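You operate a simulated robot arm through the tools that you are given. There is no shell and no other tool. Be economical: measure what you need, move in short steps, check, and stop when the job is done.

You run a simulated two-armed robot. Do the job below in one go: nothing can be reset, and whatever is moved stays where it is left.

JOB
Bed the long red tube on two battens on the trestle board and chock it.
Fine: battens square across, 25 cm or more apart; carry the tube in both hands; chock on a batten, its low edge facing the tube with a gap under 12 mm, on the side away from the sorting arms.

It is judged by the outcome, as a careful person would: the job done as asked, and still so three seconds after it is handed in. It fails if anything else is knocked over, pushed out of place, dropped, spilled or broken.

ROBOT AND FRAMES
Two 6-joint arms with two-finger grippers on one trunk, on a base that drives. Base frame: it is fixed to the floor where the robot stands at the start and does not move with it; the origin is under the middle of the robot, x ahead of it, y to its left, z up. Lengths are in cm, angles in rad, forces in N, time in s.
The left shoulder is at the start at [3, 17.8, 106.3], the right one opposite. With the tool pointing down near the work surface each hand reaches from about 54 to 80 cm from the robot's upright axis, wherever it stands, measured 20 degrees to its own side. Places, roughly: batten (26x4x3 cm) [50, -20, 80]; trestle board [50, -10, 80]. Payload 2.54 kg a hand.
The tool frame of a hand sits at the grasp point between the pads (the TCP): z along the fingers, y along the line on which they close. The tips reach 3 cm beyond it. The gripper opens to 11.6 cm. The gripper's body begins 9.5 cm behind the TCP.
Orientation is that of the tool frame in the base frame, as a unit quaternion [x, y, z, w]. With the fingers straight down and closing along the base's y, the tool's x points along the base's -x, its y along +y and its z along -z.

CONTROLS
- The arms move only by the tool apply_moves. It takes "left_motion", "right_motion" or both (then of equal length, played together; a hand with none holds still); each is a list of rows, each a list of 7 numbers: the shift along the tool's x, y, z in cm, then the turn, a rotation vector about the tool's x, y, z in rad, then the opening, from 0 (shut) to 1 (fully open). In form: [[dx, dy, dz, rx, ry, rz, grip], ...]. A call has 1 to 8 rows; each row shifts and turns the commanded pose from where the row before left it, along the tool's axes as they then stand. Rows are played at 5 a second. More than 5 cm and 0.15 rad between two rows, or a gripper value outside its range, and nothing of the call is played. A pose out of reach is approached as far as the arm can. The call stops where the force on the tool passes 40 N (or 10 N more than at its start, if that is more) or the arm is blocked; 0.2 s more then pass. Each finger travels about 15.3 cm/s and halts on what it meets, pressing with about 32 N; the grip force reading is that of the motor and also rises with nothing between the fingers. The clock runs only during rows and for 0.2 s after the last one: add rows that do not move to give the fingers time. It gives the time, the measured TCP pose, the force on the tool (base axes), the opening and the grip force at its end, in the units of the frame above (readings bear some noise), with the torque about the TCP (base axes, N m) and any sound that the robot's microphone picked up.
- Cameras (640 x 400 px; columns grow to the right, rows downward): "scene" is now at [3.56, -2.41, 177.56]; the picture's right is [-0.33, -0.94, 0.00], its down [-0.80, 0.28, -0.54] and it looks along [0.51, -0.18, -0.84] (base axes); focal length 248 px, centre (320, 200). "left" rides on the left gripper at [6.9, 1.5, -12.2] in its tool frame; the picture's right is [-0.21, 0.98, 0.00], its down [-0.83, -0.18, -0.53] and it looks along [-0.52, -0.11, 0.85] (tool axes); focal length 251 px, centre (320, 200). "right" rides on the right gripper at [6.9, -1.5, -12.2] in its tool frame; the picture's right is [0.21, 0.98, 0.00], its down [-0.83, 0.18, -0.53] and it looks along [-0.52, 0.11, 0.85] (tool axes); focal length 251 px, centre (320, 200). There is no depth. A picture from a camera that has moved, and an enlarged one, comes with that camera's place and axes in the base frame and with its lens.
- get_image(camera): a new picture of that camera. The clock stands still meanwhile.
- raise_lower(by): slides the trunk up (or, below 0, down) by that many cm; the arms and the scene camera ride with it, the base frame stays. It gives what a move gives, with no picture.
- steer(legs): drives the robot by 1 to 6 legs, each [ahead, left, turn to the left] in cm, cm and rad, along the robot's own axes; the way and the turn of a leg run together, so that a leg with both is an arc; at most 150 cm and 3.142 rad a leg. The arms and the cameras ride along, it lands a little off, and it stops where it bumps. It gives what a move gives.
- head_to(pan, tilt): turns the head with the scene camera to pan (to the left, within 2.496 rad either way) and tilt (down, from -0.506 to 1.204), counted from straight ahead of the robot. It gives what a move gives.
- enlarge(camera, box): a new picture of the part [left, top, right, bottom] of that camera's present view, enlarged. The clock stands still meanwhile.
- sign_off(): hands the job in; it is judged then, once.

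Work in short steps. Places have to be worked out from the pictures, the camera data and where the tool is seen: move nearer, look again, correct. Check each grasp and each placing, and mend what went wrong. You have 120 turns and 100 pictures in all, those below and enlarged ones among them. Open the grippers and draw the arms clear of the work before you hand the job in, unless the task says otherwise; then end with one line.

The tools are called after ">>>" as name(argument=value, ...) on one line, values as JSON. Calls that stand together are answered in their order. apply_moves: Moves the arms, as the interface text tells. Its arguments: {"type":"object","properties":{"left_motion":{"type":"array","items":{"type":"array","items":{"type":"number"}}},"right_motion":{"type":"array","items":{"type":"array","items":{"type":"number"}}}},"required":[]} The other tools are called the same way: raise_lower (by) slides the trunk up or down; steer (legs) drives the base; head_to (pan, tilt) turns the head that bears the scene camera; get_image (camera) takes a picture; enlarge (camera, box) takes an enlarged picture of a part of a camera's view; sign_off () hands the job in.

At the start:

```text
t: 0.0
left_eef_pos: [58.14, 10.76, 116.32]
left_tcp_rot: [0.0, 1.0, 0.0, 0.0]
left_force: [-0.3, 0.0, 0.4]
left_wrist_torque: [-0.05, -0.02, -0.01]
left_opening: 11.63
left_grasp_force: 0.0
right_eef_pos: [43.52, -31.99, 111.52]
right_tcp_rot: [0.0, 1.0, 0.0, 0.001]
right_force: [0.4, -0.6, 1.0]
right_wrist_torque: [-0.03, 0.02, 0.0]
right_opening: 11.6
right_grasp_force: 0.1
trunk travel left (down, up): [-27.5, 26.5]
robot x, y, heading: [-0.45, 0.02, -0.003]
head pan, tilt: [-0.342, 1.005]
```

scene: 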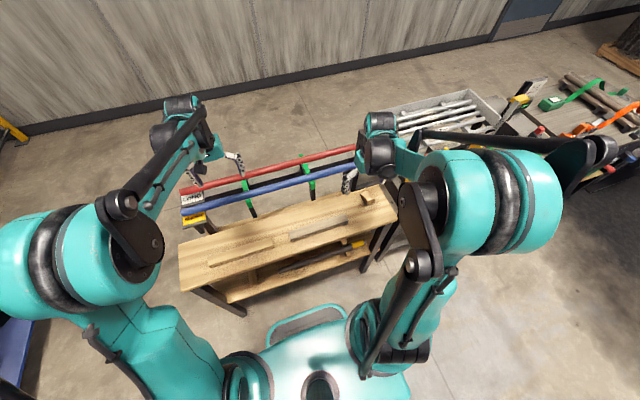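
right: 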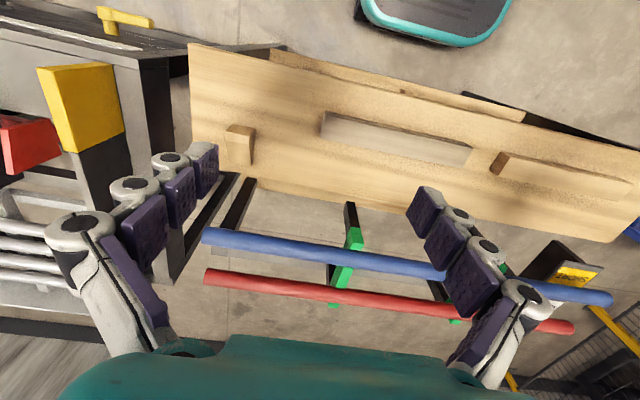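
left: 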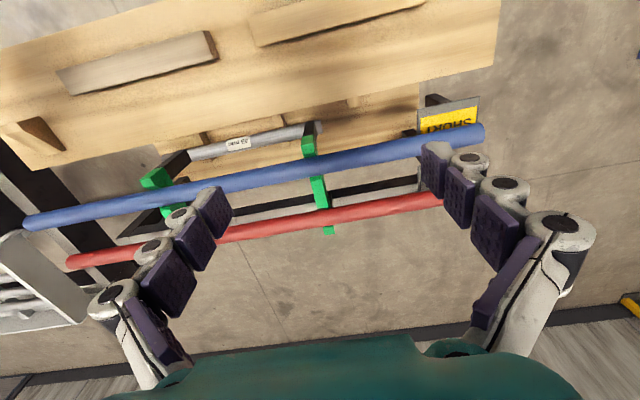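

I look first at the scene close up: the board with battens and wedge, and the tubes on the rack behind it.

>>> enlarge(camera="scene", box=[160, 80, 420, 320])

>>> enlarge(camera="left", box=[0, 0, 520, 325])

>>> enlarge(camera="right", box=[160, 30, 640, 350])

```text
1.67 times, centred on (290, 200) of scene
camera zoom: at [3.56, -2.41, 177.56], right [-0.33, -0.94, 0.0], down [-0.8, 0.28, -0.54], along [0.51, -0.18, -0.84], focal length 413 px, centre (370, 200)
```

zoom: 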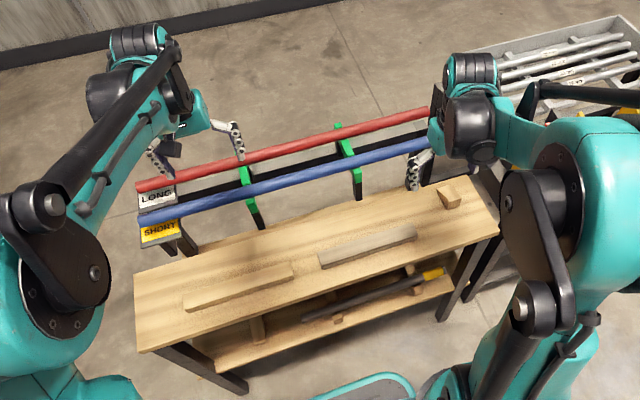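

```text
1.23 times, centred on (260, 162) of left
camera zoom: at [51.36, 12.3, 128.44], right [0.21, 0.98, 0.0], down [0.83, -0.18, 0.53], along [0.52, -0.11, -0.85], focal length 310 px, centre (394, 246)
```

zoom: 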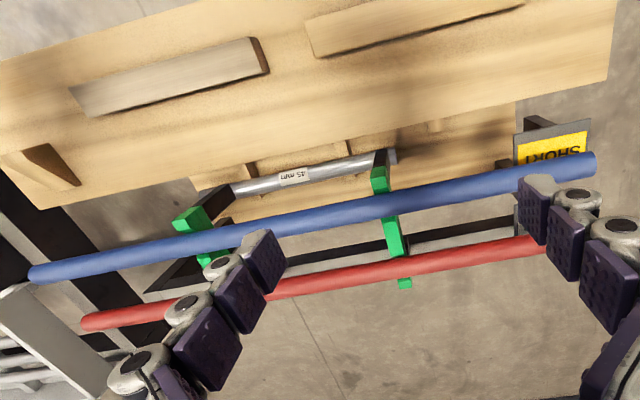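

```text
1.25 times, centred on (400, 190) of right
camera zoom: at [36.68, -33.45, 123.72], right [-0.21, 0.98, 0.0], down [0.83, 0.18, 0.53], along [0.52, 0.11, -0.85], focal length 314 px, centre (220, 212)
```

zoom: 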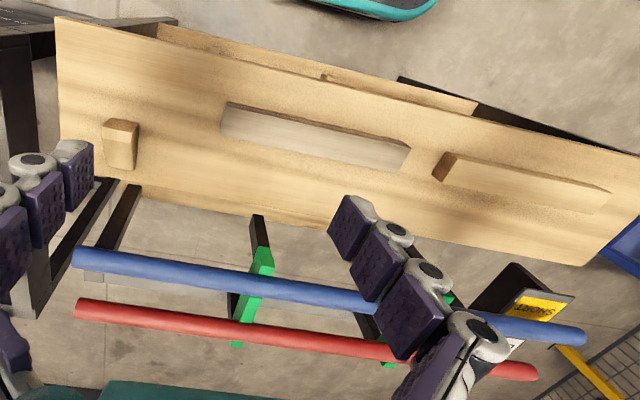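

Board top lies about x 41–62, y −52…40 (z≈80). The gray batten is near [47.5,−18], the wood one near [47.8,13.7], and the wedge near [54,−44]. The red tube is near x 78, y −47…33, z 91. The battens are too close for a downward reach, so I back the base off a little.

>>> steer(legs=[[-10, 0, 0], [0, -5, 0]])

```text
t: 1.7
left_eef_pos: [48.03, 5.56, 116.29]
left_tcp_rot: [0.0, 1.0, 0.001, 0.0]
left_force: [-0.4, -0.2, 0.1]
left_wrist_torque: [0.06, 0.01, 0.02]
left_opening: 11.61
left_grasp_force: 0.1
right_eef_pos: [33.45, -37.16, 111.48]
right_tcp_rot: [-0.001, 1.0, 0.001, 0.0]
right_force: [-0.8, -0.1, -0.3]
right_wrist_torque: [0.11, 0.01, 0.01]
right_opening: 11.62
right_grasp_force: 0.2
trunk travel left (down, up): [-27.5, 26.5]
robot x, y, heading: [-10.09, -5.2, -0.001]
head pan, tilt: [-0.342, 1.005]
```

Base backed off. I bring each hand above its batten, staying high.

>>> apply_moves(right_motion=[[-2.34, 3.19, 1.08, 0, 0, 0, 1], [-2.34, 3.19, 1.08, 0, 0, 0, 1], [-2.34, 3.19, 1.08, 0, 0, 0, 1], [-2.34, 3.19, 1.08, 0, 0, 0, 1], [-2.34, 3.19, 1.08, 0, 0, 0, 1], [-2.34, 3.19, 1.08, 0, 0, 0, 1], [0, 0, 0, 0, 0, -0.1428, 1], [0, 0, 0, 0, 0, -0.1428, 1]], left_motion=[[0, 1.36, 1.8, 0, 0, 0, 1], [0, 1.36, 1.8, 0, 0, 0, 1], [0, 1.36, 1.8, 0, 0, 0, 1], [0, 1.36, 1.8, 0, 0, 0, 1], [0, 1.36, 1.8, 0, 0, 0, 1], [0, 1.36, 1.8, 0, 0, 0, 1], [0, 0, 0, 0, 0, 0.1428, 1], [0, 0, 0, 0, 0, 0.1428, 1]])

>>> apply_moves(right_motion=[[0, 0, 0, 0, 0, -0.1428, 1], [0, 0, 0, 0, 0, -0.1428, 1], [0, 0, 0, 0, 0, -0.1428, 1], [0, 0, 0, 0, 0, -0.1428, 1], [0, 0, 0, 0, 0, -0.1428, 1], [0, 0, 0, 0, 0, -0.1428, 1], [0, 0, 0, 0, 0, -0.1428, 1], [0, 0, 0, 0, 0, -0.1428, 1]], left_motion=[[0, 0, 0, 0, 0, 0.1428, 1], [0, 0, 0, 0, 0, 0.1428, 1], [0, 0, 0, 0, 0, 0.1428, 1], [0, 0, 0, 0, 0, 0.1428, 1], [0, 0, 0, 0, 0, 0.1428, 1], [0, 0, 0, 0, 0, 0.1428, 1], [0, 0, 0, 0, 0, 0.1428, 1], [0, 0, 0, 0, 0, 0.1428, 1]])

>>> apply_moves(right_motion=[[0, 0, 0, 0, 0, -0.1428, 1], [0, 0, 0, 0, 0, 0, 1]], left_motion=[[0, 0, 0, 0, 0, 0.1428, 1], [0, 0, 0, 0, 0, 0, 1]])

>>> get_image(camera="right")

>>> get_image(camera="left")

```text
t: 3.5
left_eef_pos: [48.22, 14.05, 105.48]
left_tcp_rot: [0.143, 0.99, 0.001, 0.0]
left_force: [0.8, 1.1, -0.5]
left_wrist_torque: [-0.02, 0.03, 0.01]
left_opening: 11.59
left_grasp_force: 0.1
right_eef_pos: [47.64, -17.65, 105.13]
right_tcp_rot: [-0.143, 0.99, 0.0, -0.001]
right_force: [0.2, 0.9, 0.2]
right_wrist_torque: [-0.02, 0.0, 0.01]
right_opening: 11.58
right_grasp_force: 0.0
trunk travel left (down, up): [-27.5, 26.5]
robot x, y, heading: [-10.05, -5.21, -0.0]
head pan, tilt: [-0.342, 1.005]
```

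```text
t: 5.3
left_eef_pos: [48.23, 13.86, 105.55]
left_tcp_rot: [0.656, 0.755, -0.001, 0.0]
left_force: [-0.8, 0.1, -0.8]
left_wrist_torque: [-0.01, 0.01, 0.0]
left_opening: 11.59
left_grasp_force: 0.0
right_eef_pos: [47.61, -17.95, 105.16]
right_tcp_rot: [-0.656, 0.755, 0.0, 0.0]
right_force: [0.3, -0.3, 0.1]
right_wrist_torque: [0.0, 0.01, -0.02]
right_opening: 11.64
right_grasp_force: 0.1
trunk travel left (down, up): [-27.5, 26.5]
robot x, y, heading: [-9.97, -5.0, -0.002]
head pan, tilt: [-0.342, 1.005]
```

```text
t: 5.9
left_eef_pos: [48.14, 13.94, 105.51]
left_tcp_rot: [0.708, 0.707, 0.0, -0.001]
left_force: [0.3, 0.2, 0.5]
left_wrist_torque: [0.01, -0.01, 0.0]
left_opening: 11.58
left_grasp_force: 0.1
right_eef_pos: [47.69, -17.8, 105.09]
right_tcp_rot: [0.707, -0.707, -0.001, 0.0]
right_force: [0.2, 0.8, -0.4]
right_wrist_torque: [0.02, 0.0, -0.02]
right_opening: 11.59
right_grasp_force: 0.0
trunk travel left (down, up): [-27.5, 26.5]
robot x, y, heading: [-9.68, -5.06, -0.0]
head pan, tilt: [-0.342, 1.005]
```

```text
93 pictures are left
camera right: at [49.17, -24.69, 117.27], right [-0.98, -0.22, 0.0], down [-0.18, 0.83, 0.53], along [-0.12, 0.52, -0.85], focal length 251 px, centre (320, 200)
```

right: 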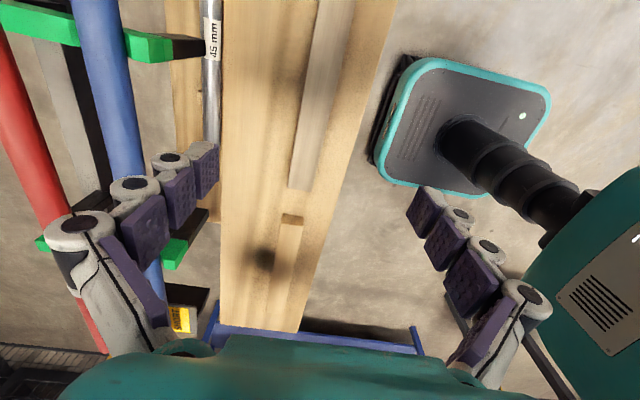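

```text
92 pictures are left
camera left: at [49.77, 20.86, 117.63], right [0.98, -0.22, 0.0], down [-0.18, -0.83, 0.53], along [-0.12, -0.52, -0.85], focal length 251 px, centre (320, 200)
```

left: 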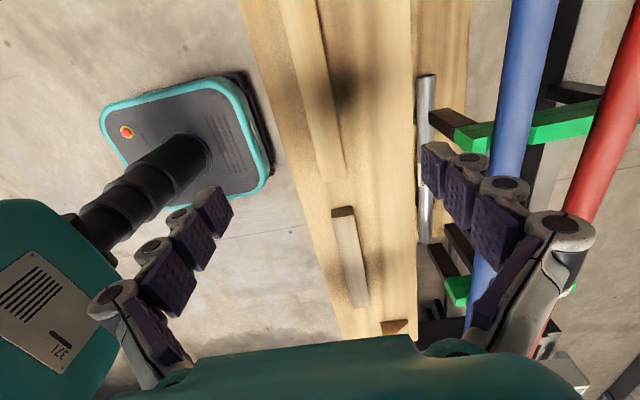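

Hands are above the battens with fingers closing along x. Battens are square to the board already; I descend to just above them.

>>> apply_moves(right_motion=[[-0.3, 0, 4, 0, 0, 0, 0.8], [0, 0, 4, 0, 0, 0, 0.8], [0, 0, 4, 0, 0, 0, 0.8], [0, 0, 4, 0, 0, 0, 0.8], [0, 0, 3, 0, 0, 0, 0.8], [0, 0, 0, 0, 0, 0, 0.8]], left_motion=[[1.1, 0, 4, 0, 0, 0, 0.8], [0, 0, 4, 0, 0, 0, 0.8], [0, 0, 4, 0, 0, 0, 0.8], [0, 0, 4, 0, 0, 0, 0.8], [0, 0, 3, 0, 0, 0, 0.8], [0, 0, 0, 0, 0, 0, 0.8]])

>>> get_image(camera="right")

>>> get_image(camera="left")

```text
t: 7.3
left_eef_pos: [48.11, 15.22, 86.27]
left_tcp_rot: [0.707, 0.707, 0.001, -0.001]
left_force: [0.6, 0.5, -0.2]
left_wrist_torque: [-0.01, -0.03, 0.03]
left_opening: 9.27
left_grasp_force: 0.0
right_eef_pos: [47.6, -17.64, 86.04]
right_tcp_rot: [0.707, -0.707, 0.0, 0.0]
right_force: [-0.2, 0.0, 0.0]
right_wrist_torque: [0.02, -0.03, 0.03]
right_opening: 9.29
right_grasp_force: 0.0
trunk travel left (down, up): [-27.5, 26.5]
robot x, y, heading: [-9.83, -4.72, -0.001]
head pan, tilt: [-0.342, 1.005]
```

```text
91 pictures are left
camera right: at [49.16, -24.43, 98.2], right [-0.98, -0.21, 0.0], down [-0.18, 0.83, 0.53], along [-0.11, 0.52, -0.85], focal length 251 px, centre (320, 200)
```

right: 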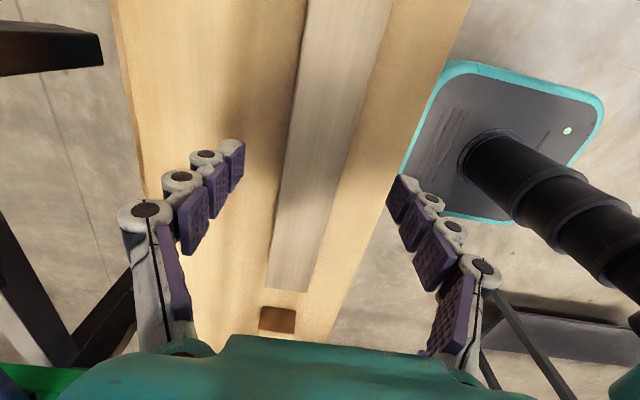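

```text
90 pictures are left
camera left: at [49.67, 22.14, 98.5], right [0.98, -0.21, 0.0], down [-0.18, -0.83, 0.53], along [-0.11, -0.52, -0.85], focal length 251 px, centre (320, 200)
```

left: 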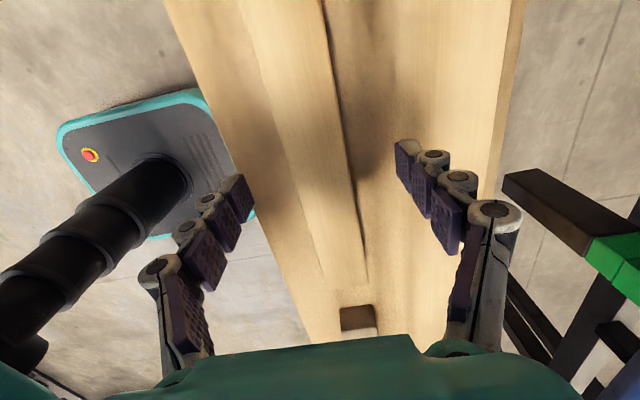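

Both battens are between the fingers; I shift slightly to their midpoints (y≈−18, 16), descend 2.2 cm and close.

>>> apply_moves(right_motion=[[0.4, 0, 1.1, 0, 0, 0, 0.8], [0, 0, 1.1, 0, 0, 0, 0.8], [0, 0, 0, 0, 0, 0, 0.5], [0, 0, 0, 0, 0, 0, 0.3], [0, 0, 0, 0, 0, 0, 0.25], [0, 0, 0, 0, 0, 0, 0.2]], left_motion=[[0.9, 0, 1.2, 0, 0, 0, 0.8], [0, 0, 1.2, 0, 0, 0, 0.8], [0, 0, 0, 0, 0, 0, 0.5], [0, 0, 0, 0, 0, 0, 0.3], [0, 0, 0, 0, 0, 0, 0.25], [0, 0, 0, 0, 0, 0, 0.2]])

>>> apply_moves(right_motion=[[0, 0, 0, 0, 0, 0, 0.1], [0, 0, 0, 0, 0, 0, 0.0], [0, 0, 0, 0, 0, 0, 0.0]], left_motion=[[0, 0, 0, 0, 0, 0, 0.1], [0, 0, 0, 0, 0, 0, 0.0], [0, 0, 0, 0, 0, 0, 0.0]])

```text
t: 8.7
left_eef_pos: [48.18, 15.97, 84.16]
left_tcp_rot: [0.707, 0.707, 0.0, -0.001]
left_force: [-1.5, 0.0, 0.0]
left_wrist_torque: [0.0, 0.01, 0.0]
left_opening: 3.91
left_grasp_force: 32.0
right_eef_pos: [47.62, -18.02, 84.03]
right_tcp_rot: [-0.707, 0.707, 0.0, 0.0]
right_force: [-1.2, -0.7, 1.2]
right_wrist_torque: [0.05, 0.07, 0.01]
right_opening: 3.88
right_grasp_force: 31.5
trunk travel left (down, up): [-27.5, 26.5]
robot x, y, heading: [-10.05, -4.84, -0.003]
head pan, tilt: [-0.342, 1.005]
```

```text
t: 9.5
left_eef_pos: [48.18, 16.02, 83.96]
left_tcp_rot: [0.707, 0.707, -0.001, 0.0]
left_force: [-0.1, -0.1, 0.0]
left_wrist_torque: [0.04, 0.0, -0.03]
left_opening: 3.9
left_grasp_force: 31.6
right_eef_pos: [47.66, -17.98, 83.82]
right_tcp_rot: [-0.707, 0.707, 0.0, 0.0]
right_force: [-2.0, -1.0, 1.4]
right_wrist_torque: [0.0, 0.06, -0.01]
right_opening: 3.9
right_grasp_force: 32.2
trunk travel left (down, up): [-27.5, 26.5]
robot x, y, heading: [-9.95, -5.2, 0.0]
head pan, tilt: [-0.342, 1.005]
```

Both gripped (3.9 cm). I lift 3 cm and turn back 90° so the battens lie across, then look at the rack clearance.

>>> apply_moves(right_motion=[[0, 0, -1.5, 0, 0, 0, 0], [0, 0, -1.5, 0, 0, 0, 0], [0, 0, 0, 0, 0, 0.1428, 0], [0, 0, 0, 0, 0, 0.1428, 0], [0, 0, 0, 0, 0, 0.1428, 0], [0, 0, 0, 0, 0, 0.1428, 0], [0, 0, 0, 0, 0, 0.1428, 0], [0, 0, 0, 0, 0, 0.1428, 0]], left_motion=[[0, 0, -1.5, 0, 0, 0, 0], [0, 0, -1.5, 0, 0, 0, 0], [0, 0, 0, 0, 0, -0.1428, 0], [0, 0, 0, 0, 0, -0.1428, 0], [0, 0, 0, 0, 0, -0.1428, 0], [0, 0, 0, 0, 0, -0.1428, 0], [0, 0, 0, 0, 0, -0.1428, 0], [0, 0, 0, 0, 0, -0.1428, 0]])

>>> apply_moves(right_motion=[[0, 0, 0, 0, 0, 0.1428, 0], [0, 0, 0, 0, 0, 0.1428, 0], [0, 0, 0, 0, 0, 0.1428, 0], [0, 0, 0, 0, 0, 0.1428, 0], [0, 0, 0, 0, 0, 0.1428, 0], [0, 0, 0, 0, 0, 0, 0]], left_motion=[[0, 0, 0, 0, 0, -0.1428, 0], [0, 0, 0, 0, 0, -0.1428, 0], [0, 0, 0, 0, 0, -0.1428, 0], [0, 0, 0, 0, 0, -0.1428, 0], [0, 0, 0, 0, 0, -0.1428, 0], [0, 0, 0, 0, 0, 0, 0]])

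>>> get_image(camera="right")

>>> get_image(camera="left")

>>> get_image(camera="scene")

```text
t: 11.3
left_eef_pos: [48.22, 15.98, 87.04]
left_tcp_rot: [0.349, 0.937, 0.0, 0.001]
left_force: [-0.7, -0.3, -2.5]
left_wrist_torque: [0.01, 0.01, 0.03]
left_opening: 3.92
left_grasp_force: 32.2
right_eef_pos: [47.5, -18.0, 86.84]
right_tcp_rot: [-0.347, 0.938, 0.001, 0.0]
right_force: [0.6, 0.3, -1.4]
right_wrist_torque: [0.01, 0.02, -0.02]
right_opening: 3.89
right_grasp_force: 32.2
trunk travel left (down, up): [-27.5, 26.5]
robot x, y, heading: [-9.94, -5.24, -0.003]
head pan, tilt: [-0.342, 1.005]
```

```text
t: 12.7
left_eef_pos: [48.21, 15.91, 86.98]
left_tcp_rot: [-0.001, 1.0, 0.0, 0.0]
left_force: [1.2, 0.1, -1.5]
left_wrist_torque: [-0.01, 0.0, 0.0]
left_opening: 3.86
left_grasp_force: 31.7
right_eef_pos: [47.54, -17.8, 86.8]
right_tcp_rot: [0.001, 1.0, 0.0, 0.0]
right_force: [-0.4, 0.2, -1.9]
right_wrist_torque: [0.01, -0.01, -0.02]
right_opening: 3.91
right_grasp_force: 32.6
trunk travel left (down, up): [-27.5, 26.5]
robot x, y, heading: [-9.85, -5.26, 0.001]
head pan, tilt: [-0.342, 1.005]
```

```text
89 pictures are left
camera right: at [40.69, -19.36, 99.0], right [-0.21, 0.98, 0.0], down [0.83, 0.18, 0.53], along [0.52, 0.11, -0.85], focal length 251 px, centre (320, 200)
```

right: 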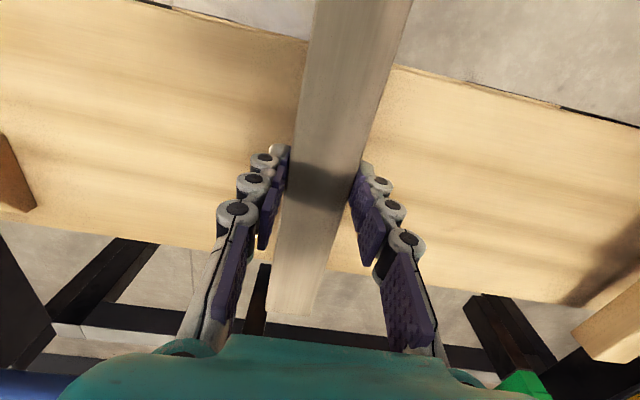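

```text
88 pictures are left
camera left: at [41.39, 17.44, 99.22], right [0.21, 0.98, 0.0], down [0.83, -0.18, 0.53], along [0.52, -0.11, -0.85], focal length 251 px, centre (320, 200)
```

left: 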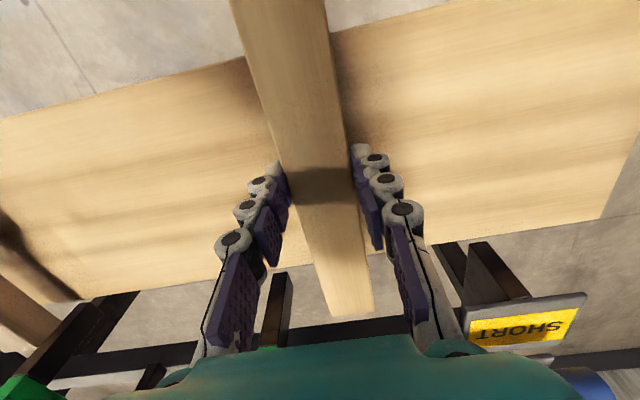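

```text
87 pictures are left
camera scene: at [-6.4, -7.41, 177.56], right [-0.33, -0.94, 0.0], down [-0.8, 0.28, -0.54], along [0.5, -0.18, -0.84], focal length 248 px, centre (320, 200)
```

scene: 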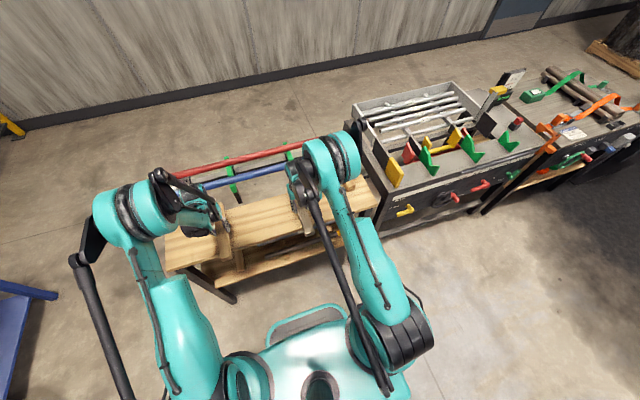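

Battens are held across. I move them to x-centre ≈50.6 and y ≈ −22 and 10, then lower until they touch the board.

>>> apply_moves(right_motion=[[-1.6, -2.1, 0, 0, 0, 0, 0], [-1.6, -2.1, 0, 0, 0, 0, 0], [0, 0, 1.2, 0, 0, 0, 0], [0, 0, 1.2, 0, 0, 0, 0], [0, 0, 0.5, 0, 0, 0, 0], [0, 0, 0, 0, 0, 0, 0]], left_motion=[[-1.2, -2.95, 0, 0, 0, 0, 0], [-1.2, -2.95, 0, 0, 0, 0, 0], [0, 0, 1.2, 0, 0, 0, 0], [0, 0, 1.2, 0, 0, 0, 0], [0, 0, 0.5, 0, 0, 0, 0], [0, 0, 0, 0, 0, 0, 0]])

>>> get_image(camera="right")

>>> get_image(camera="left")

```text
t: 14.1
left_eef_pos: [50.6, 10.14, 84.25]
left_tcp_rot: [0.0, 1.0, 0.0, 0.001]
left_force: [0.2, 7.6, 1.0]
left_wrist_torque: [0.3, -0.24, 1.05]
left_opening: 3.95
left_grasp_force: 32.1
right_eef_pos: [50.65, -22.03, 84.12]
right_tcp_rot: [-0.001, 1.0, 0.0, 0.0]
right_force: [-15.2, -0.5, 2.6]
right_wrist_torque: [0.02, 0.06, 0.14]
right_opening: 3.91
right_grasp_force: 32.1
trunk travel left (down, up): [-27.5, 26.5]
robot x, y, heading: [-10.05, -4.99, -0.0]
head pan, tilt: [-0.342, 1.005]
```

```text
86 pictures are left
camera right: at [43.8, -23.51, 96.28], right [-0.21, 0.98, 0.0], down [0.83, 0.18, 0.53], along [0.52, 0.11, -0.85], focal length 251 px, centre (320, 200)
```

right: 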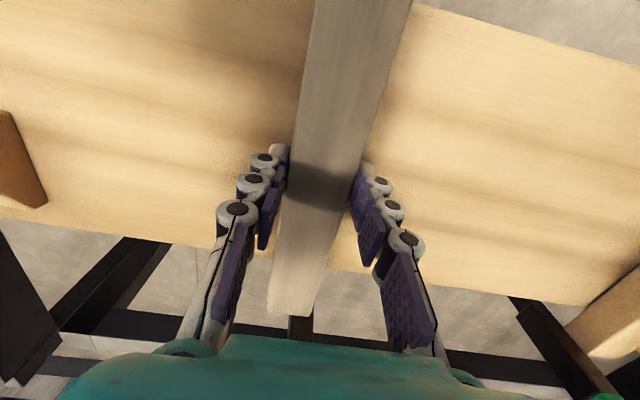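

```text
85 pictures are left
camera left: at [43.7, 11.67, 96.41], right [0.21, 0.98, 0.0], down [0.83, -0.18, 0.54], along [0.52, -0.11, -0.84], focal length 251 px, centre (320, 200)
```

left: 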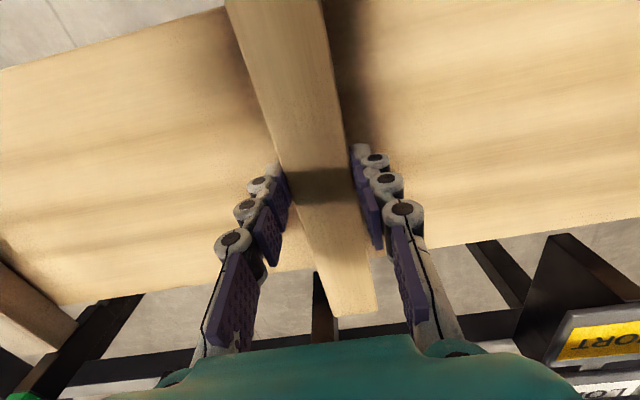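

Force readings show the far batten ends touching the rack's dark posts (x≈63.5). I draw both back 1.4 cm in x and lower again.

>>> apply_moves(right_motion=[[0.7, 0, -0.3, 0, 0, 0, 0], [0.7, 0, 0, 0, 0, 0, 0], [0, 0, 0.3, 0, 0, 0, 0], [0, 0, 0, 0, 0, 0, 0]], left_motion=[[0.7, 0.4, -0.3, 0, 0, 0, 0], [0.7, 0.4, 0, 0, 0, 0, 0], [0, 0, 0.3, 0, 0, 0, 0], [0, 0, 0, 0, 0, 0, 0]])

>>> get_image(camera="right")

>>> get_image(camera="left")

```text
t: 15.1
left_eef_pos: [49.27, 10.91, 84.08]
left_tcp_rot: [0.0, 1.0, 0.0, -0.001]
left_force: [-0.2, -0.5, -1.8]
left_wrist_torque: [-0.01, 0.0, -0.01]
left_opening: 3.89
left_grasp_force: 31.7
right_eef_pos: [49.46, -22.07, 84.02]
right_tcp_rot: [0.0, 1.0, 0.0, 0.0]
right_force: [-0.2, 0.7, -1.5]
right_wrist_torque: [0.01, 0.01, -0.01]
right_opening: 3.88
right_grasp_force: 32.0
trunk travel left (down, up): [-27.5, 26.5]
robot x, y, heading: [-9.85, -4.85, 0.0]
head pan, tilt: [-0.342, 1.005]
```

```text
84 pictures are left
camera right: at [42.56, -23.54, 96.18], right [-0.21, 0.98, 0.0], down [0.83, 0.18, 0.53], along [0.52, 0.11, -0.85], focal length 251 px, centre (320, 200)
```

right: 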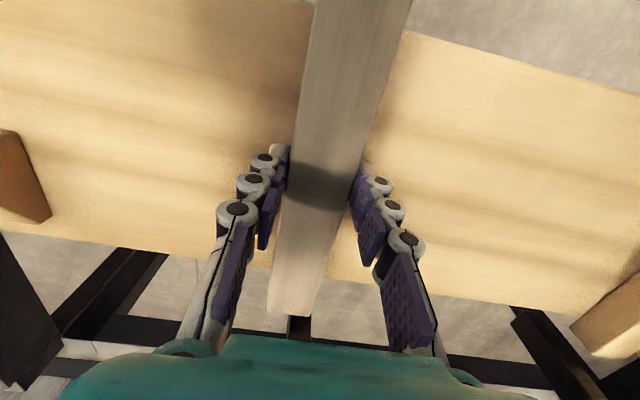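

```text
83 pictures are left
camera left: at [42.4, 12.35, 96.31], right [0.21, 0.98, 0.0], down [0.83, -0.18, 0.53], along [0.52, -0.11, -0.85], focal length 251 px, centre (320, 200)
```

left: 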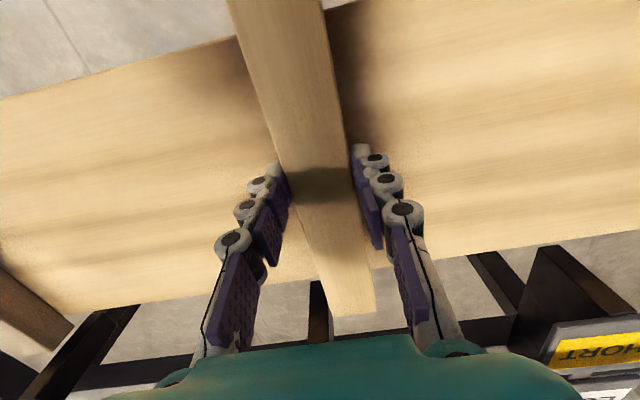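

Contact is gone and the battens still hang by their weight; I lower 0.3 cm more, then open.

>>> apply_moves(right_motion=[[0, 0, 0.15, 0, 0, 0, 0], [0, 0, 0.15, 0, 0, 0, 0], [0, 0, 0, 0, 0, 0, 0]], left_motion=[[0, 0, 0.15, 0, 0, 0, 0], [0, 0, 0.15, 0, 0, 0, 0], [0, 0, 0, 0, 0, 0, 0]])

>>> apply_moves(right_motion=[[0, 0, 0, 0, 0, 0, 0.35], [0, 0, 0, 0, 0, 0, 0.5], [0, 0, 0, 0, 0, 0, 0.6], [0, 0, -4, 0, 0, 0, 0.6], [0, 0, -4, 0, 0, 0, 0.6], [0, 0, -4, 0, 0, 0, 0.6], [0, 0, -4, 0, 0, 0, 0.6]], left_motion=[[0, 0, 0, 0, 0, 0, 0.35], [0, 0, 0, 0, 0, 0, 0.5], [0, 0, 0, 0, 0, 0, 0.6], [0, 0, -4, 0, 0, 0, 0.6], [0, 0, -4, 0, 0, 0, 0.6], [0, 0, -4, 0, 0, 0, 0.6], [0, 0, -4, 0, 0, 0, 0.6]])

>>> get_image(camera="right")

>>> get_image(camera="left")

```text
t: 15.9
left_eef_pos: [49.12, 10.79, 84.01]
left_tcp_rot: [0.0, 1.0, -0.001, 0.002]
left_force: [9.4, -3.0, 27.2]
left_wrist_torque: [-0.1, -0.02, 0.27]
left_opening: 3.95
left_grasp_force: 32.2
right_eef_pos: [49.41, -22.1, 83.84]
right_tcp_rot: [0.0, 1.0, 0.0, 0.001]
right_force: [13.1, 1.4, 28.3]
right_wrist_torque: [0.12, -0.36, 0.02]
right_opening: 3.91
right_grasp_force: 31.7
trunk travel left (down, up): [-27.5, 26.5]
robot x, y, heading: [-9.96, -5.02, 0.002]
head pan, tilt: [-0.342, 1.005]
```

```text
t: 17.5
left_eef_pos: [49.03, 10.9, 99.77]
left_tcp_rot: [-0.001, 1.0, 0.0, 0.0]
left_force: [-1.1, 0.1, 0.8]
left_wrist_torque: [-0.01, 0.02, -0.02]
left_opening: 6.96
left_grasp_force: 0.0
right_eef_pos: [49.22, -22.23, 100.02]
right_tcp_rot: [0.0, 1.0, 0.0, 0.001]
right_force: [0.9, -0.2, 0.2]
right_wrist_torque: [0.0, -0.01, 0.0]
right_opening: 6.99
right_grasp_force: 0.1
trunk travel left (down, up): [-27.5, 26.5]
robot x, y, heading: [-10.34, -4.96, -0.003]
head pan, tilt: [-0.342, 1.005]
```

```text
82 pictures are left
camera right: at [42.4, -23.61, 112.11], right [-0.21, 0.98, 0.0], down [0.83, 0.18, 0.53], along [0.52, 0.11, -0.84], focal length 251 px, centre (320, 200)
```

right: 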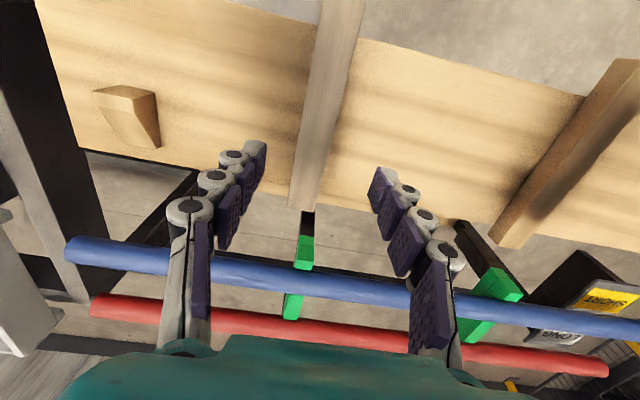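

```text
81 pictures are left
camera left: at [42.16, 12.35, 112.08], right [0.21, 0.98, 0.0], down [0.83, -0.18, 0.53], along [0.52, -0.11, -0.84], focal length 251 px, centre (320, 200)
```

left: 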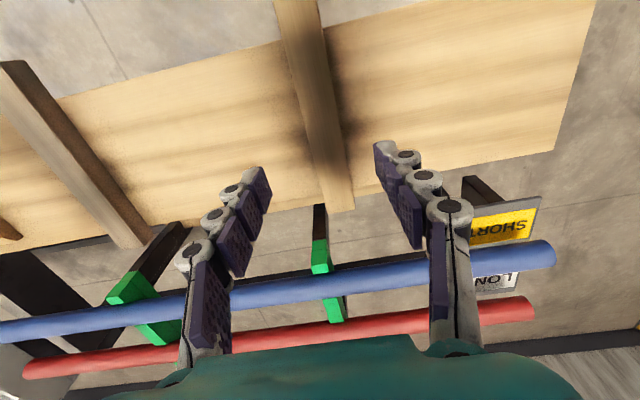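

Battens lie square at y≈−22 and 11 (33 cm apart). Red tube triangulates to x≈78.3, z≈91, y −47…34. I raise the hands, spread them to y≈−31/18 and turn the fingers to close along x.

>>> apply_moves(right_motion=[[0, -2.2, -1.5, 0, 0, 0, 1], [0, -2.2, -1.5, 0, 0, 0, 1], [0, -2.2, -1.5, 0, 0, 0, 1], [0, -2.2, -1.5, 0, 0, 0, 1], [0, 0, 0, 0, 0, -0.1428, 1], [0, 0, 0, 0, 0, -0.1428, 1], [0, 0, 0, 0, 0, -0.1428, 1], [0, 0, 0, 0, 0, -0.1428, 1]], left_motion=[[0, 1.8, -1.5, 0, 0, 0, 1], [0, 1.8, -1.5, 0, 0, 0, 1], [0, 1.8, -1.5, 0, 0, 0, 1], [0, 1.8, -1.5, 0, 0, 0, 1], [0, 0, 0, 0, 0, 0.1428, 1], [0, 0, 0, 0, 0, 0.1428, 1], [0, 0, 0, 0, 0, 0.1428, 1], [0, 0, 0, 0, 0, 0.1428, 1]])

>>> apply_moves(right_motion=[[0, 0, 0, 0, 0, -0.1428, 1], [0, 0, 0, 0, 0, -0.1428, 1], [0, 0, 0, 0, 0, -0.1428, 1], [0, 0, 0, 0, 0, -0.1428, 1], [0, 0, 0, 0, 0, -0.1428, 1], [0, 0, 0, 0, 0, -0.1428, 1], [0, 0, 0, 0, 0, -0.1428, 1]], left_motion=[[0, 0, 0, 0, 0, 0.1428, 1], [0, 0, 0, 0, 0, 0.1428, 1], [0, 0, 0, 0, 0, 0.1428, 1], [0, 0, 0, 0, 0, 0.1428, 1], [0, 0, 0, 0, 0, 0.1428, 1], [0, 0, 0, 0, 0, 0.1428, 1], [0, 0, 0, 0, 0, 0.1428, 1]])

>>> steer(legs=[[17.3, -1.5, 0]])

>>> get_image(camera="right")

>>> get_image(camera="left")

```text
t: 19.3
left_eef_pos: [49.05, 17.95, 105.87]
left_tcp_rot: [0.283, 0.959, 0.001, 0.0]
left_force: [0.0, -1.3, -0.4]
left_wrist_torque: [0.01, -0.01, -0.03]
left_opening: 11.59
left_grasp_force: 0.1
right_eef_pos: [49.41, -31.01, 105.57]
right_tcp_rot: [-0.282, 0.959, 0.0, 0.0]
right_force: [-0.5, -0.7, 0.0]
right_wrist_torque: [0.01, -0.03, 0.01]
right_opening: 11.6
right_grasp_force: 0.1
trunk travel left (down, up): [-27.5, 26.5]
robot x, y, heading: [-10.14, -5.07, -0.005]
head pan, tilt: [-0.342, 1.005]
```

```text
t: 20.9
left_eef_pos: [49.16, 18.11, 105.81]
left_tcp_rot: [0.708, 0.707, -0.001, 0.0]
left_force: [-0.5, 0.1, -0.5]
left_wrist_torque: [-0.03, -0.04, -0.02]
left_opening: 11.59
left_grasp_force: 0.1
right_eef_pos: [49.45, -30.99, 105.54]
right_tcp_rot: [0.708, -0.706, -0.001, 0.0]
right_force: [0.2, -1.0, -0.5]
right_wrist_torque: [-0.01, 0.01, 0.0]
right_opening: 11.62
right_grasp_force: 0.1
trunk travel left (down, up): [-27.5, 26.5]
robot x, y, heading: [-9.88, -5.28, -0.0]
head pan, tilt: [-0.342, 1.005]
```

```text
t: 22.4
left_eef_pos: [66.4, 16.46, 105.63]
left_tcp_rot: [0.707, 0.707, -0.001, 0.0]
left_force: [1.0, 0.5, -1.0]
left_wrist_torque: [0.03, 0.04, 0.01]
left_opening: 11.61
left_grasp_force: 0.1
right_eef_pos: [66.58, -32.59, 105.57]
right_tcp_rot: [-0.706, 0.708, 0.001, -0.001]
right_force: [0.8, 0.4, -0.4]
right_wrist_torque: [0.0, 0.07, -0.01]
right_opening: 11.6
right_grasp_force: 0.0
trunk travel left (down, up): [-27.5, 26.5]
robot x, y, heading: [7.26, -6.8, -0.002]
head pan, tilt: [-0.342, 1.005]
```

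```text
80 pictures are left
camera right: at [68.16, -39.43, 117.76], right [-0.98, -0.21, 0.0], down [-0.18, 0.83, 0.53], along [-0.11, 0.52, -0.85], focal length 251 px, centre (320, 200)
```

right: 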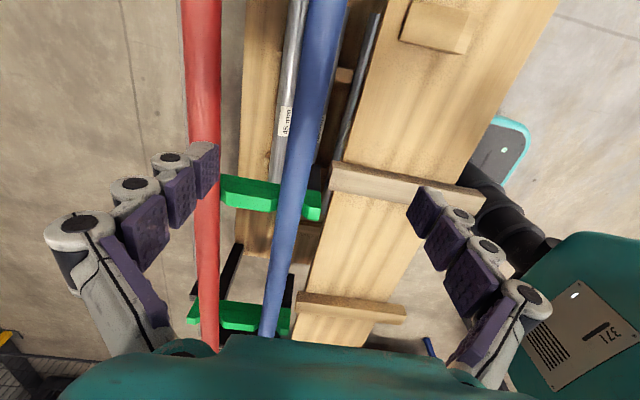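

```text
79 pictures are left
camera left: at [68.06, 23.4, 117.94], right [0.98, -0.22, 0.0], down [-0.18, -0.83, 0.53], along [-0.12, -0.52, -0.85], focal length 251 px, centre (320, 200)
```

left: 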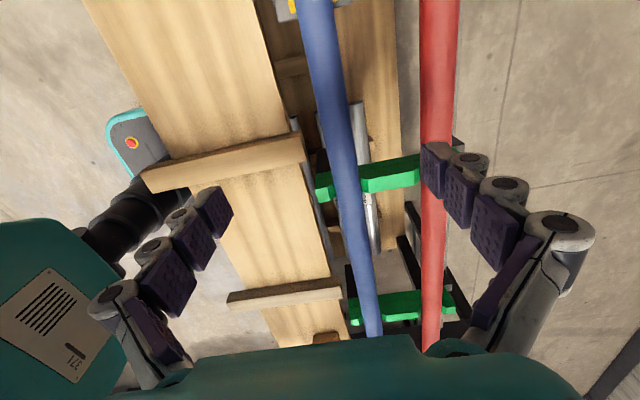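

Clear view of both tubes resting on the green arms. I move the hands 11.8 cm forward, above the red tube, and look again.

>>> apply_moves(right_motion=[[0, -3, 0, 0, 0, 0, 1], [0, -3, 0, 0, 0, 0, 1], [0, -3, 0, 0, 0, 0, 1], [0, -2.7, 0, 0, 0, 0, 1], [0, 0, 0, 0, 0, 0, 0.8]], left_motion=[[0.5, 3, 0, 0, 0, 0, 1], [0.5, 3, 0, 0, 0, 0, 1], [0.5, 3, 0, 0, 0, 0, 1], [0.5, 2.9, 0, 0, 0, 0, 1], [0, 0, 0, 0, 0, 0, 0.8]])

>>> get_image(camera="right")

>>> get_image(camera="left")

```text
t: 23.6
left_eef_pos: [77.97, 18.63, 106.14]
left_tcp_rot: [0.707, 0.707, 0.0, 0.0]
left_force: [-0.3, 1.1, 0.4]
left_wrist_torque: [0.0, -0.06, 0.02]
left_opening: 9.28
left_grasp_force: 0.1
right_eef_pos: [78.25, -32.38, 105.74]
right_tcp_rot: [-0.706, 0.708, -0.001, 0.001]
right_force: [-0.1, -0.5, 0.0]
right_wrist_torque: [0.02, -0.05, 0.02]
right_opening: 9.3
right_grasp_force: 0.0
trunk travel left (down, up): [-27.5, 26.5]
robot x, y, heading: [7.16, -6.2, -0.003]
head pan, tilt: [-0.342, 1.005]
```

```text
78 pictures are left
camera right: at [79.72, -39.35, 117.92], right [-0.98, -0.21, 0.0], down [-0.18, 0.83, 0.53], along [-0.11, 0.52, -0.85], focal length 251 px, centre (320, 200)
```

right: 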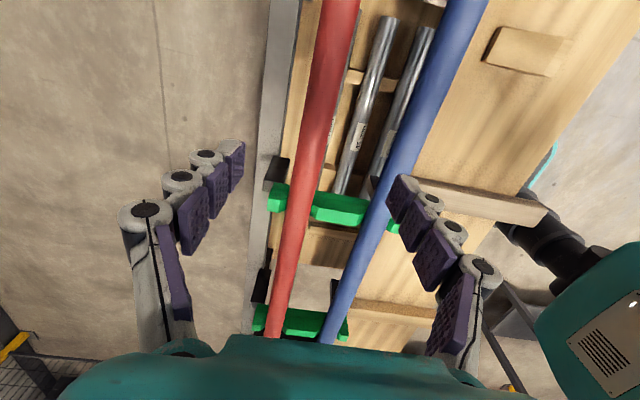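

```text
77 pictures are left
camera left: at [79.54, 25.41, 118.24], right [0.98, -0.22, 0.0], down [-0.18, -0.83, 0.53], along [-0.11, -0.52, -0.85], focal length 251 px, centre (320, 200)
```

left: 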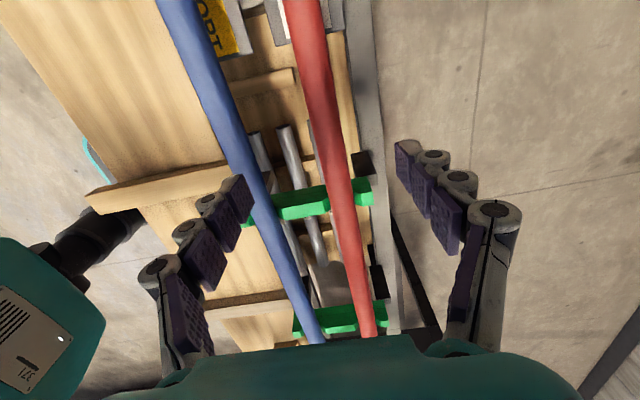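

Tube axis lies under both hands (x≈78.1 right, ≈78.7 left). I descend around it with open fingers.

>>> apply_moves(right_motion=[[0, 0, 3, 0, 0, 0, 0.75], [0, 0, 3, 0, 0, 0, 0.75], [0, 0, 3, 0, 0, 0, 0.75], [0, 0, 3, 0, 0, 0, 0.75], [0, 0, 2.2, 0, 0, 0, 0.75], [0, 0, 0, 0, 0, 0, 0.75]], left_motion=[[0, 0.6, 3, 0, 0, 0, 0.75], [0, 0, 3, 0, 0, 0, 0.75], [0, 0, 3, 0, 0, 0, 0.75], [0, 0, 3, 0, 0, 0, 0.75], [0, 0, 2.6, 0, 0, 0, 0.75], [0, 0, 0, 0, 0, 0, 0.75]])

>>> get_image(camera="right")

>>> get_image(camera="left")

```text
t: 24.9
left_eef_pos: [78.63, 18.39, 91.15]
left_tcp_rot: [0.708, 0.706, 0.001, 0.001]
left_force: [0.7, 0.0, 0.4]
left_wrist_torque: [0.0, -0.04, 0.02]
left_opening: 8.72
left_grasp_force: 0.0
right_eef_pos: [78.13, -32.63, 91.55]
right_tcp_rot: [-0.706, 0.708, 0.0, 0.001]
right_force: [0.7, 0.0, -0.2]
right_wrist_torque: [0.04, -0.01, 0.03]
right_opening: 8.72
right_grasp_force: 0.0
trunk travel left (down, up): [-27.5, 26.5]
robot x, y, heading: [7.54, -6.41, -0.008]
head pan, tilt: [-0.342, 1.005]
```

```text
76 pictures are left
camera right: at [79.73, -39.54, 103.62], right [-0.98, -0.21, 0.0], down [-0.18, 0.83, 0.53], along [-0.11, 0.52, -0.85], focal length 251 px, centre (320, 200)
```

right: 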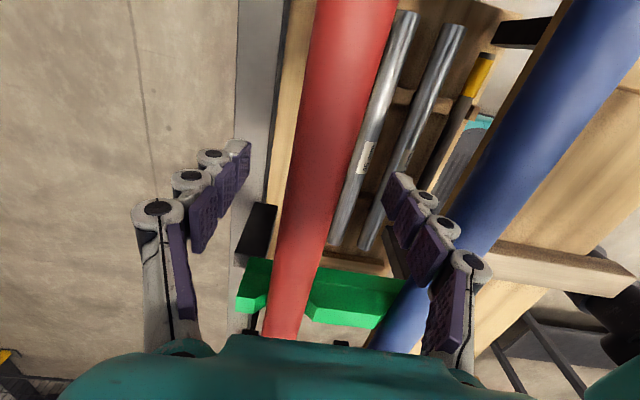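

```text
75 pictures are left
camera left: at [80.3, 25.33, 103.43], right [0.98, -0.22, 0.0], down [-0.18, -0.83, 0.53], along [-0.11, -0.52, -0.85], focal length 251 px, centre (320, 200)
```

left: 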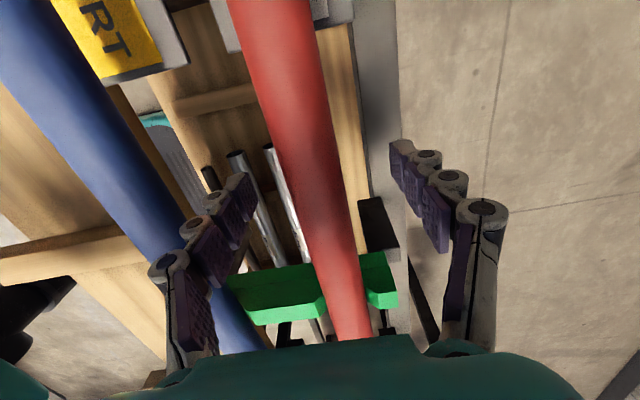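

The tube is centred between the fingers of both hands; I close both.

>>> apply_moves(right_motion=[[0, 0, 0, 0, 0, 0, 0.5], [0, 0, 0, 0, 0, 0, 0.35], [0, 0, 0, 0, 0, 0, 0.2], [0, 0, 0, 0, 0, 0, 0], [0, 0, 0, 0, 0, 0, 0]], left_motion=[[0, 0, 0, 0, 0, 0, 0.5], [0, 0, 0, 0, 0, 0, 0.35], [0, 0, 0, 0, 0, 0, 0.2], [0, 0, 0, 0, 0, 0, 0], [0, 0, 0, 0, 0, 0, 0]])

>>> get_image(camera="right")

>>> get_image(camera="left")

```text
t: 26.1
left_eef_pos: [78.81, 18.37, 91.28]
left_tcp_rot: [0.708, 0.706, 0.0, 0.001]
left_force: [-7.5, 0.0, 4.9]
left_wrist_torque: [-0.13, -0.01, -0.65]
left_opening: 2.99
left_grasp_force: 32.3
right_eef_pos: [78.23, -32.55, 91.41]
right_tcp_rot: [-0.706, 0.708, 0.0, 0.001]
right_force: [21.5, -1.3, 11.5]
right_wrist_torque: [0.18, -0.14, -0.71]
right_opening: 3.04
right_grasp_force: 32.0
trunk travel left (down, up): [-27.5, 26.5]
robot x, y, heading: [7.26, -6.42, 0.006]
head pan, tilt: [-0.342, 1.005]
```

```text
74 pictures are left
camera right: at [79.84, -39.54, 103.65], right [-0.98, -0.21, 0.0], down [-0.18, 0.83, 0.53], along [-0.11, 0.52, -0.85], focal length 251 px, centre (320, 200)
```

right: 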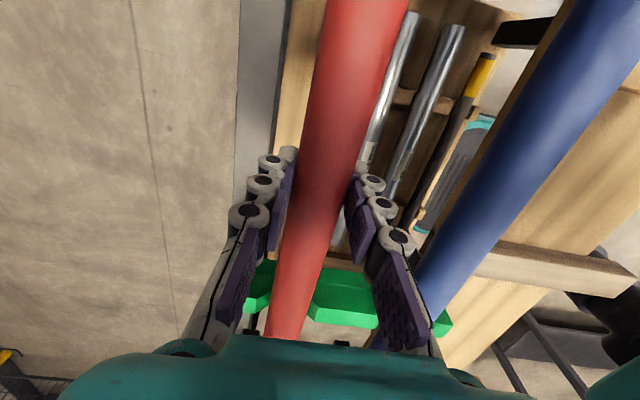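

```text
73 pictures are left
camera left: at [80.36, 25.35, 103.44], right [0.98, -0.22, 0.0], down [-0.18, -0.83, 0.53], along [-0.12, -0.52, -0.85], focal length 251 px, centre (320, 200)
```

left: 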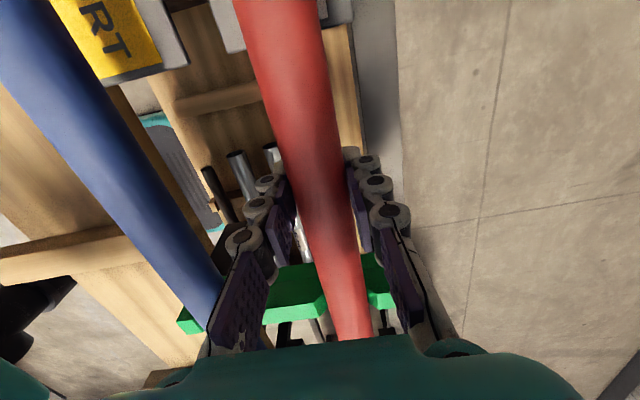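

Both hold the tube at 3.0 cm. Readings show some sideways strain on the right hand, so I relax it (+0.5 x), then lift slowly together.

>>> apply_moves(right_motion=[[0, -0.4, 0, 0, 0, 0, 0], [0, 0, -0.4, 0, 0, 0, 0], [0, 0, -0.8, 0, 0, 0, 0], [0, 0, 0, 0, 0, 0, 0]], left_motion=[[0, -0.1, 0, 0, 0, 0, 0], [0, 0, -0.4, 0, 0, 0, 0], [0, 0, -0.8, 0, 0, 0, 0], [0, 0, 0, 0, 0, 0, 0]])

>>> get_image(camera="left")

```text
t: 27.1
left_eef_pos: [78.78, 18.6, 92.45]
left_tcp_rot: [0.708, 0.707, 0.0, -0.001]
left_force: [-0.9, -0.4, -1.8]
left_wrist_torque: [-0.33, 0.15, 0.16]
left_opening: 2.93
left_grasp_force: 32.3
right_eef_pos: [78.78, -32.61, 92.62]
right_tcp_rot: [-0.707, 0.708, 0.0, 0.0]
right_force: [1.1, 1.0, -5.0]
right_wrist_torque: [-0.23, -0.1, -0.62]
right_opening: 3.01
right_grasp_force: 32.2
trunk travel left (down, up): [-27.5, 26.5]
robot x, y, heading: [6.93, -6.42, -0.003]
head pan, tilt: [-0.342, 1.005]
```

```text
72 pictures are left
camera left: at [80.41, 25.4, 104.58], right [0.98, -0.22, 0.0], down [-0.18, -0.83, 0.53], along [-0.12, -0.52, -0.85], focal length 251 px, centre (320, 200)
```

left: 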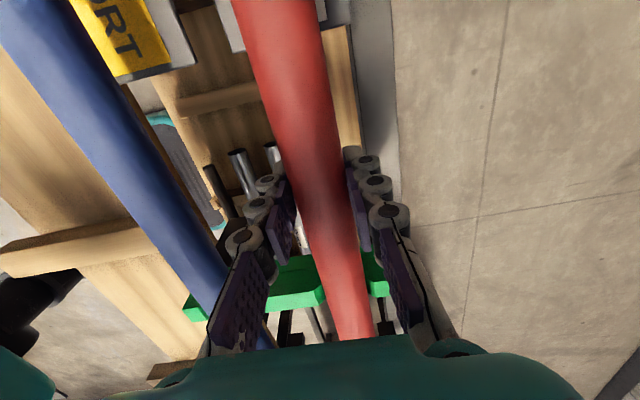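

The tube is off its rests with forces light and even. I lift 11 cm more to clear the blue tube.

>>> apply_moves(right_motion=[[0, 0, -1.8, 0, 0, 0, 0], [0, 0, -1.8, 0, 0, 0, 0], [0, 0, -1.8, 0, 0, 0, 0], [0, 0, -1.8, 0, 0, 0, 0], [0, 0, -1.8, 0, 0, 0, 0], [0, 0, -1.8, 0, 0, 0, 0], [0, 0, 0, 0, 0, 0, 0]], left_motion=[[0, 0, -1.8, 0, 0, 0, 0], [0, 0, -1.8, 0, 0, 0, 0], [0, 0, -1.8, 0, 0, 0, 0], [0, 0, -1.8, 0, 0, 0, 0], [0, 0, -1.8, 0, 0, 0, 0], [0, 0, -1.8, 0, 0, 0, 0], [0, 0, 0, 0, 0, 0, 0]])

>>> steer(legs=[[-17, 0, 0]])

>>> get_image(camera="right")

>>> get_image(camera="left")

>>> get_image(camera="scene")

```text
t: 28.8
left_eef_pos: [78.91, 18.61, 103.12]
left_tcp_rot: [0.708, 0.706, 0.0, -0.001]
left_force: [-1.4, -7.9, -5.3]
left_wrist_torque: [0.35, -0.03, 0.25]
left_opening: 2.92
left_grasp_force: 31.9
right_eef_pos: [78.69, -32.61, 103.41]
right_tcp_rot: [0.707, -0.707, -0.002, 0.0]
right_force: [1.1, 9.1, -1.9]
right_wrist_torque: [0.14, 0.11, -0.55]
right_opening: 3.01
right_grasp_force: 31.6
trunk travel left (down, up): [-27.5, 26.5]
robot x, y, heading: [7.3, -6.72, -0.003]
head pan, tilt: [-0.342, 1.005]
```

```text
t: 30.2
left_eef_pos: [61.44, 18.49, 103.18]
left_tcp_rot: [0.707, 0.707, -0.001, 0.0]
left_force: [-1.6, -16.5, -3.7]
left_wrist_torque: [-0.1, -0.06, -0.04]
left_opening: 2.93
left_grasp_force: 31.9
right_eef_pos: [61.52, -32.49, 103.38]
right_tcp_rot: [-0.707, 0.707, 0.0, 0.0]
right_force: [0.6, 17.1, -3.0]
right_wrist_torque: [0.09, 0.0, -0.68]
right_opening: 3.0
right_grasp_force: 32.4
trunk travel left (down, up): [-27.5, 26.5]
robot x, y, heading: [-10.04, -6.61, 0.0]
head pan, tilt: [-0.342, 1.005]
```

```text
71 pictures are left
camera right: at [63.03, -39.41, 115.62], right [-0.98, -0.21, 0.0], down [-0.18, 0.83, 0.53], along [-0.11, 0.52, -0.85], focal length 251 px, centre (320, 200)
```

right: 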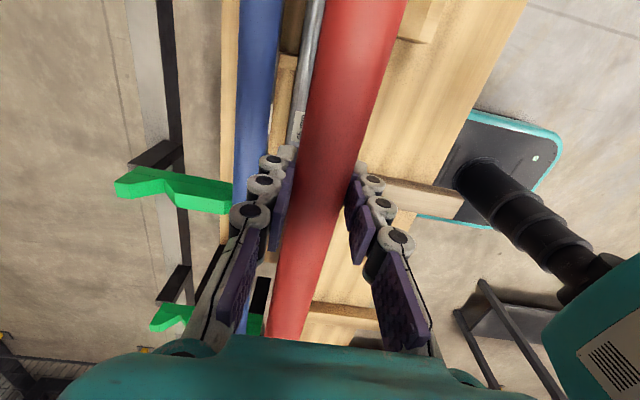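

```text
70 pictures are left
camera left: at [63.1, 25.53, 115.34], right [0.98, -0.22, 0.0], down [-0.18, -0.83, 0.53], along [-0.11, -0.52, -0.85], focal length 251 px, centre (320, 200)
```

left: 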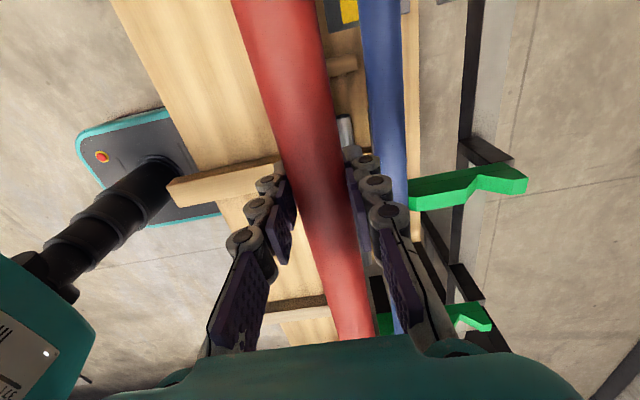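

```text
69 pictures are left
camera scene: at [-6.46, -8.9, 177.56], right [-0.34, -0.94, 0.0], down [-0.8, 0.28, -0.54], along [0.51, -0.18, -0.84], focal length 248 px, centre (320, 200)
```

scene: 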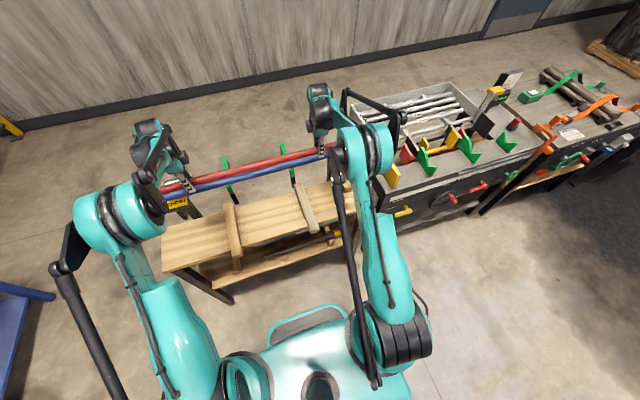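

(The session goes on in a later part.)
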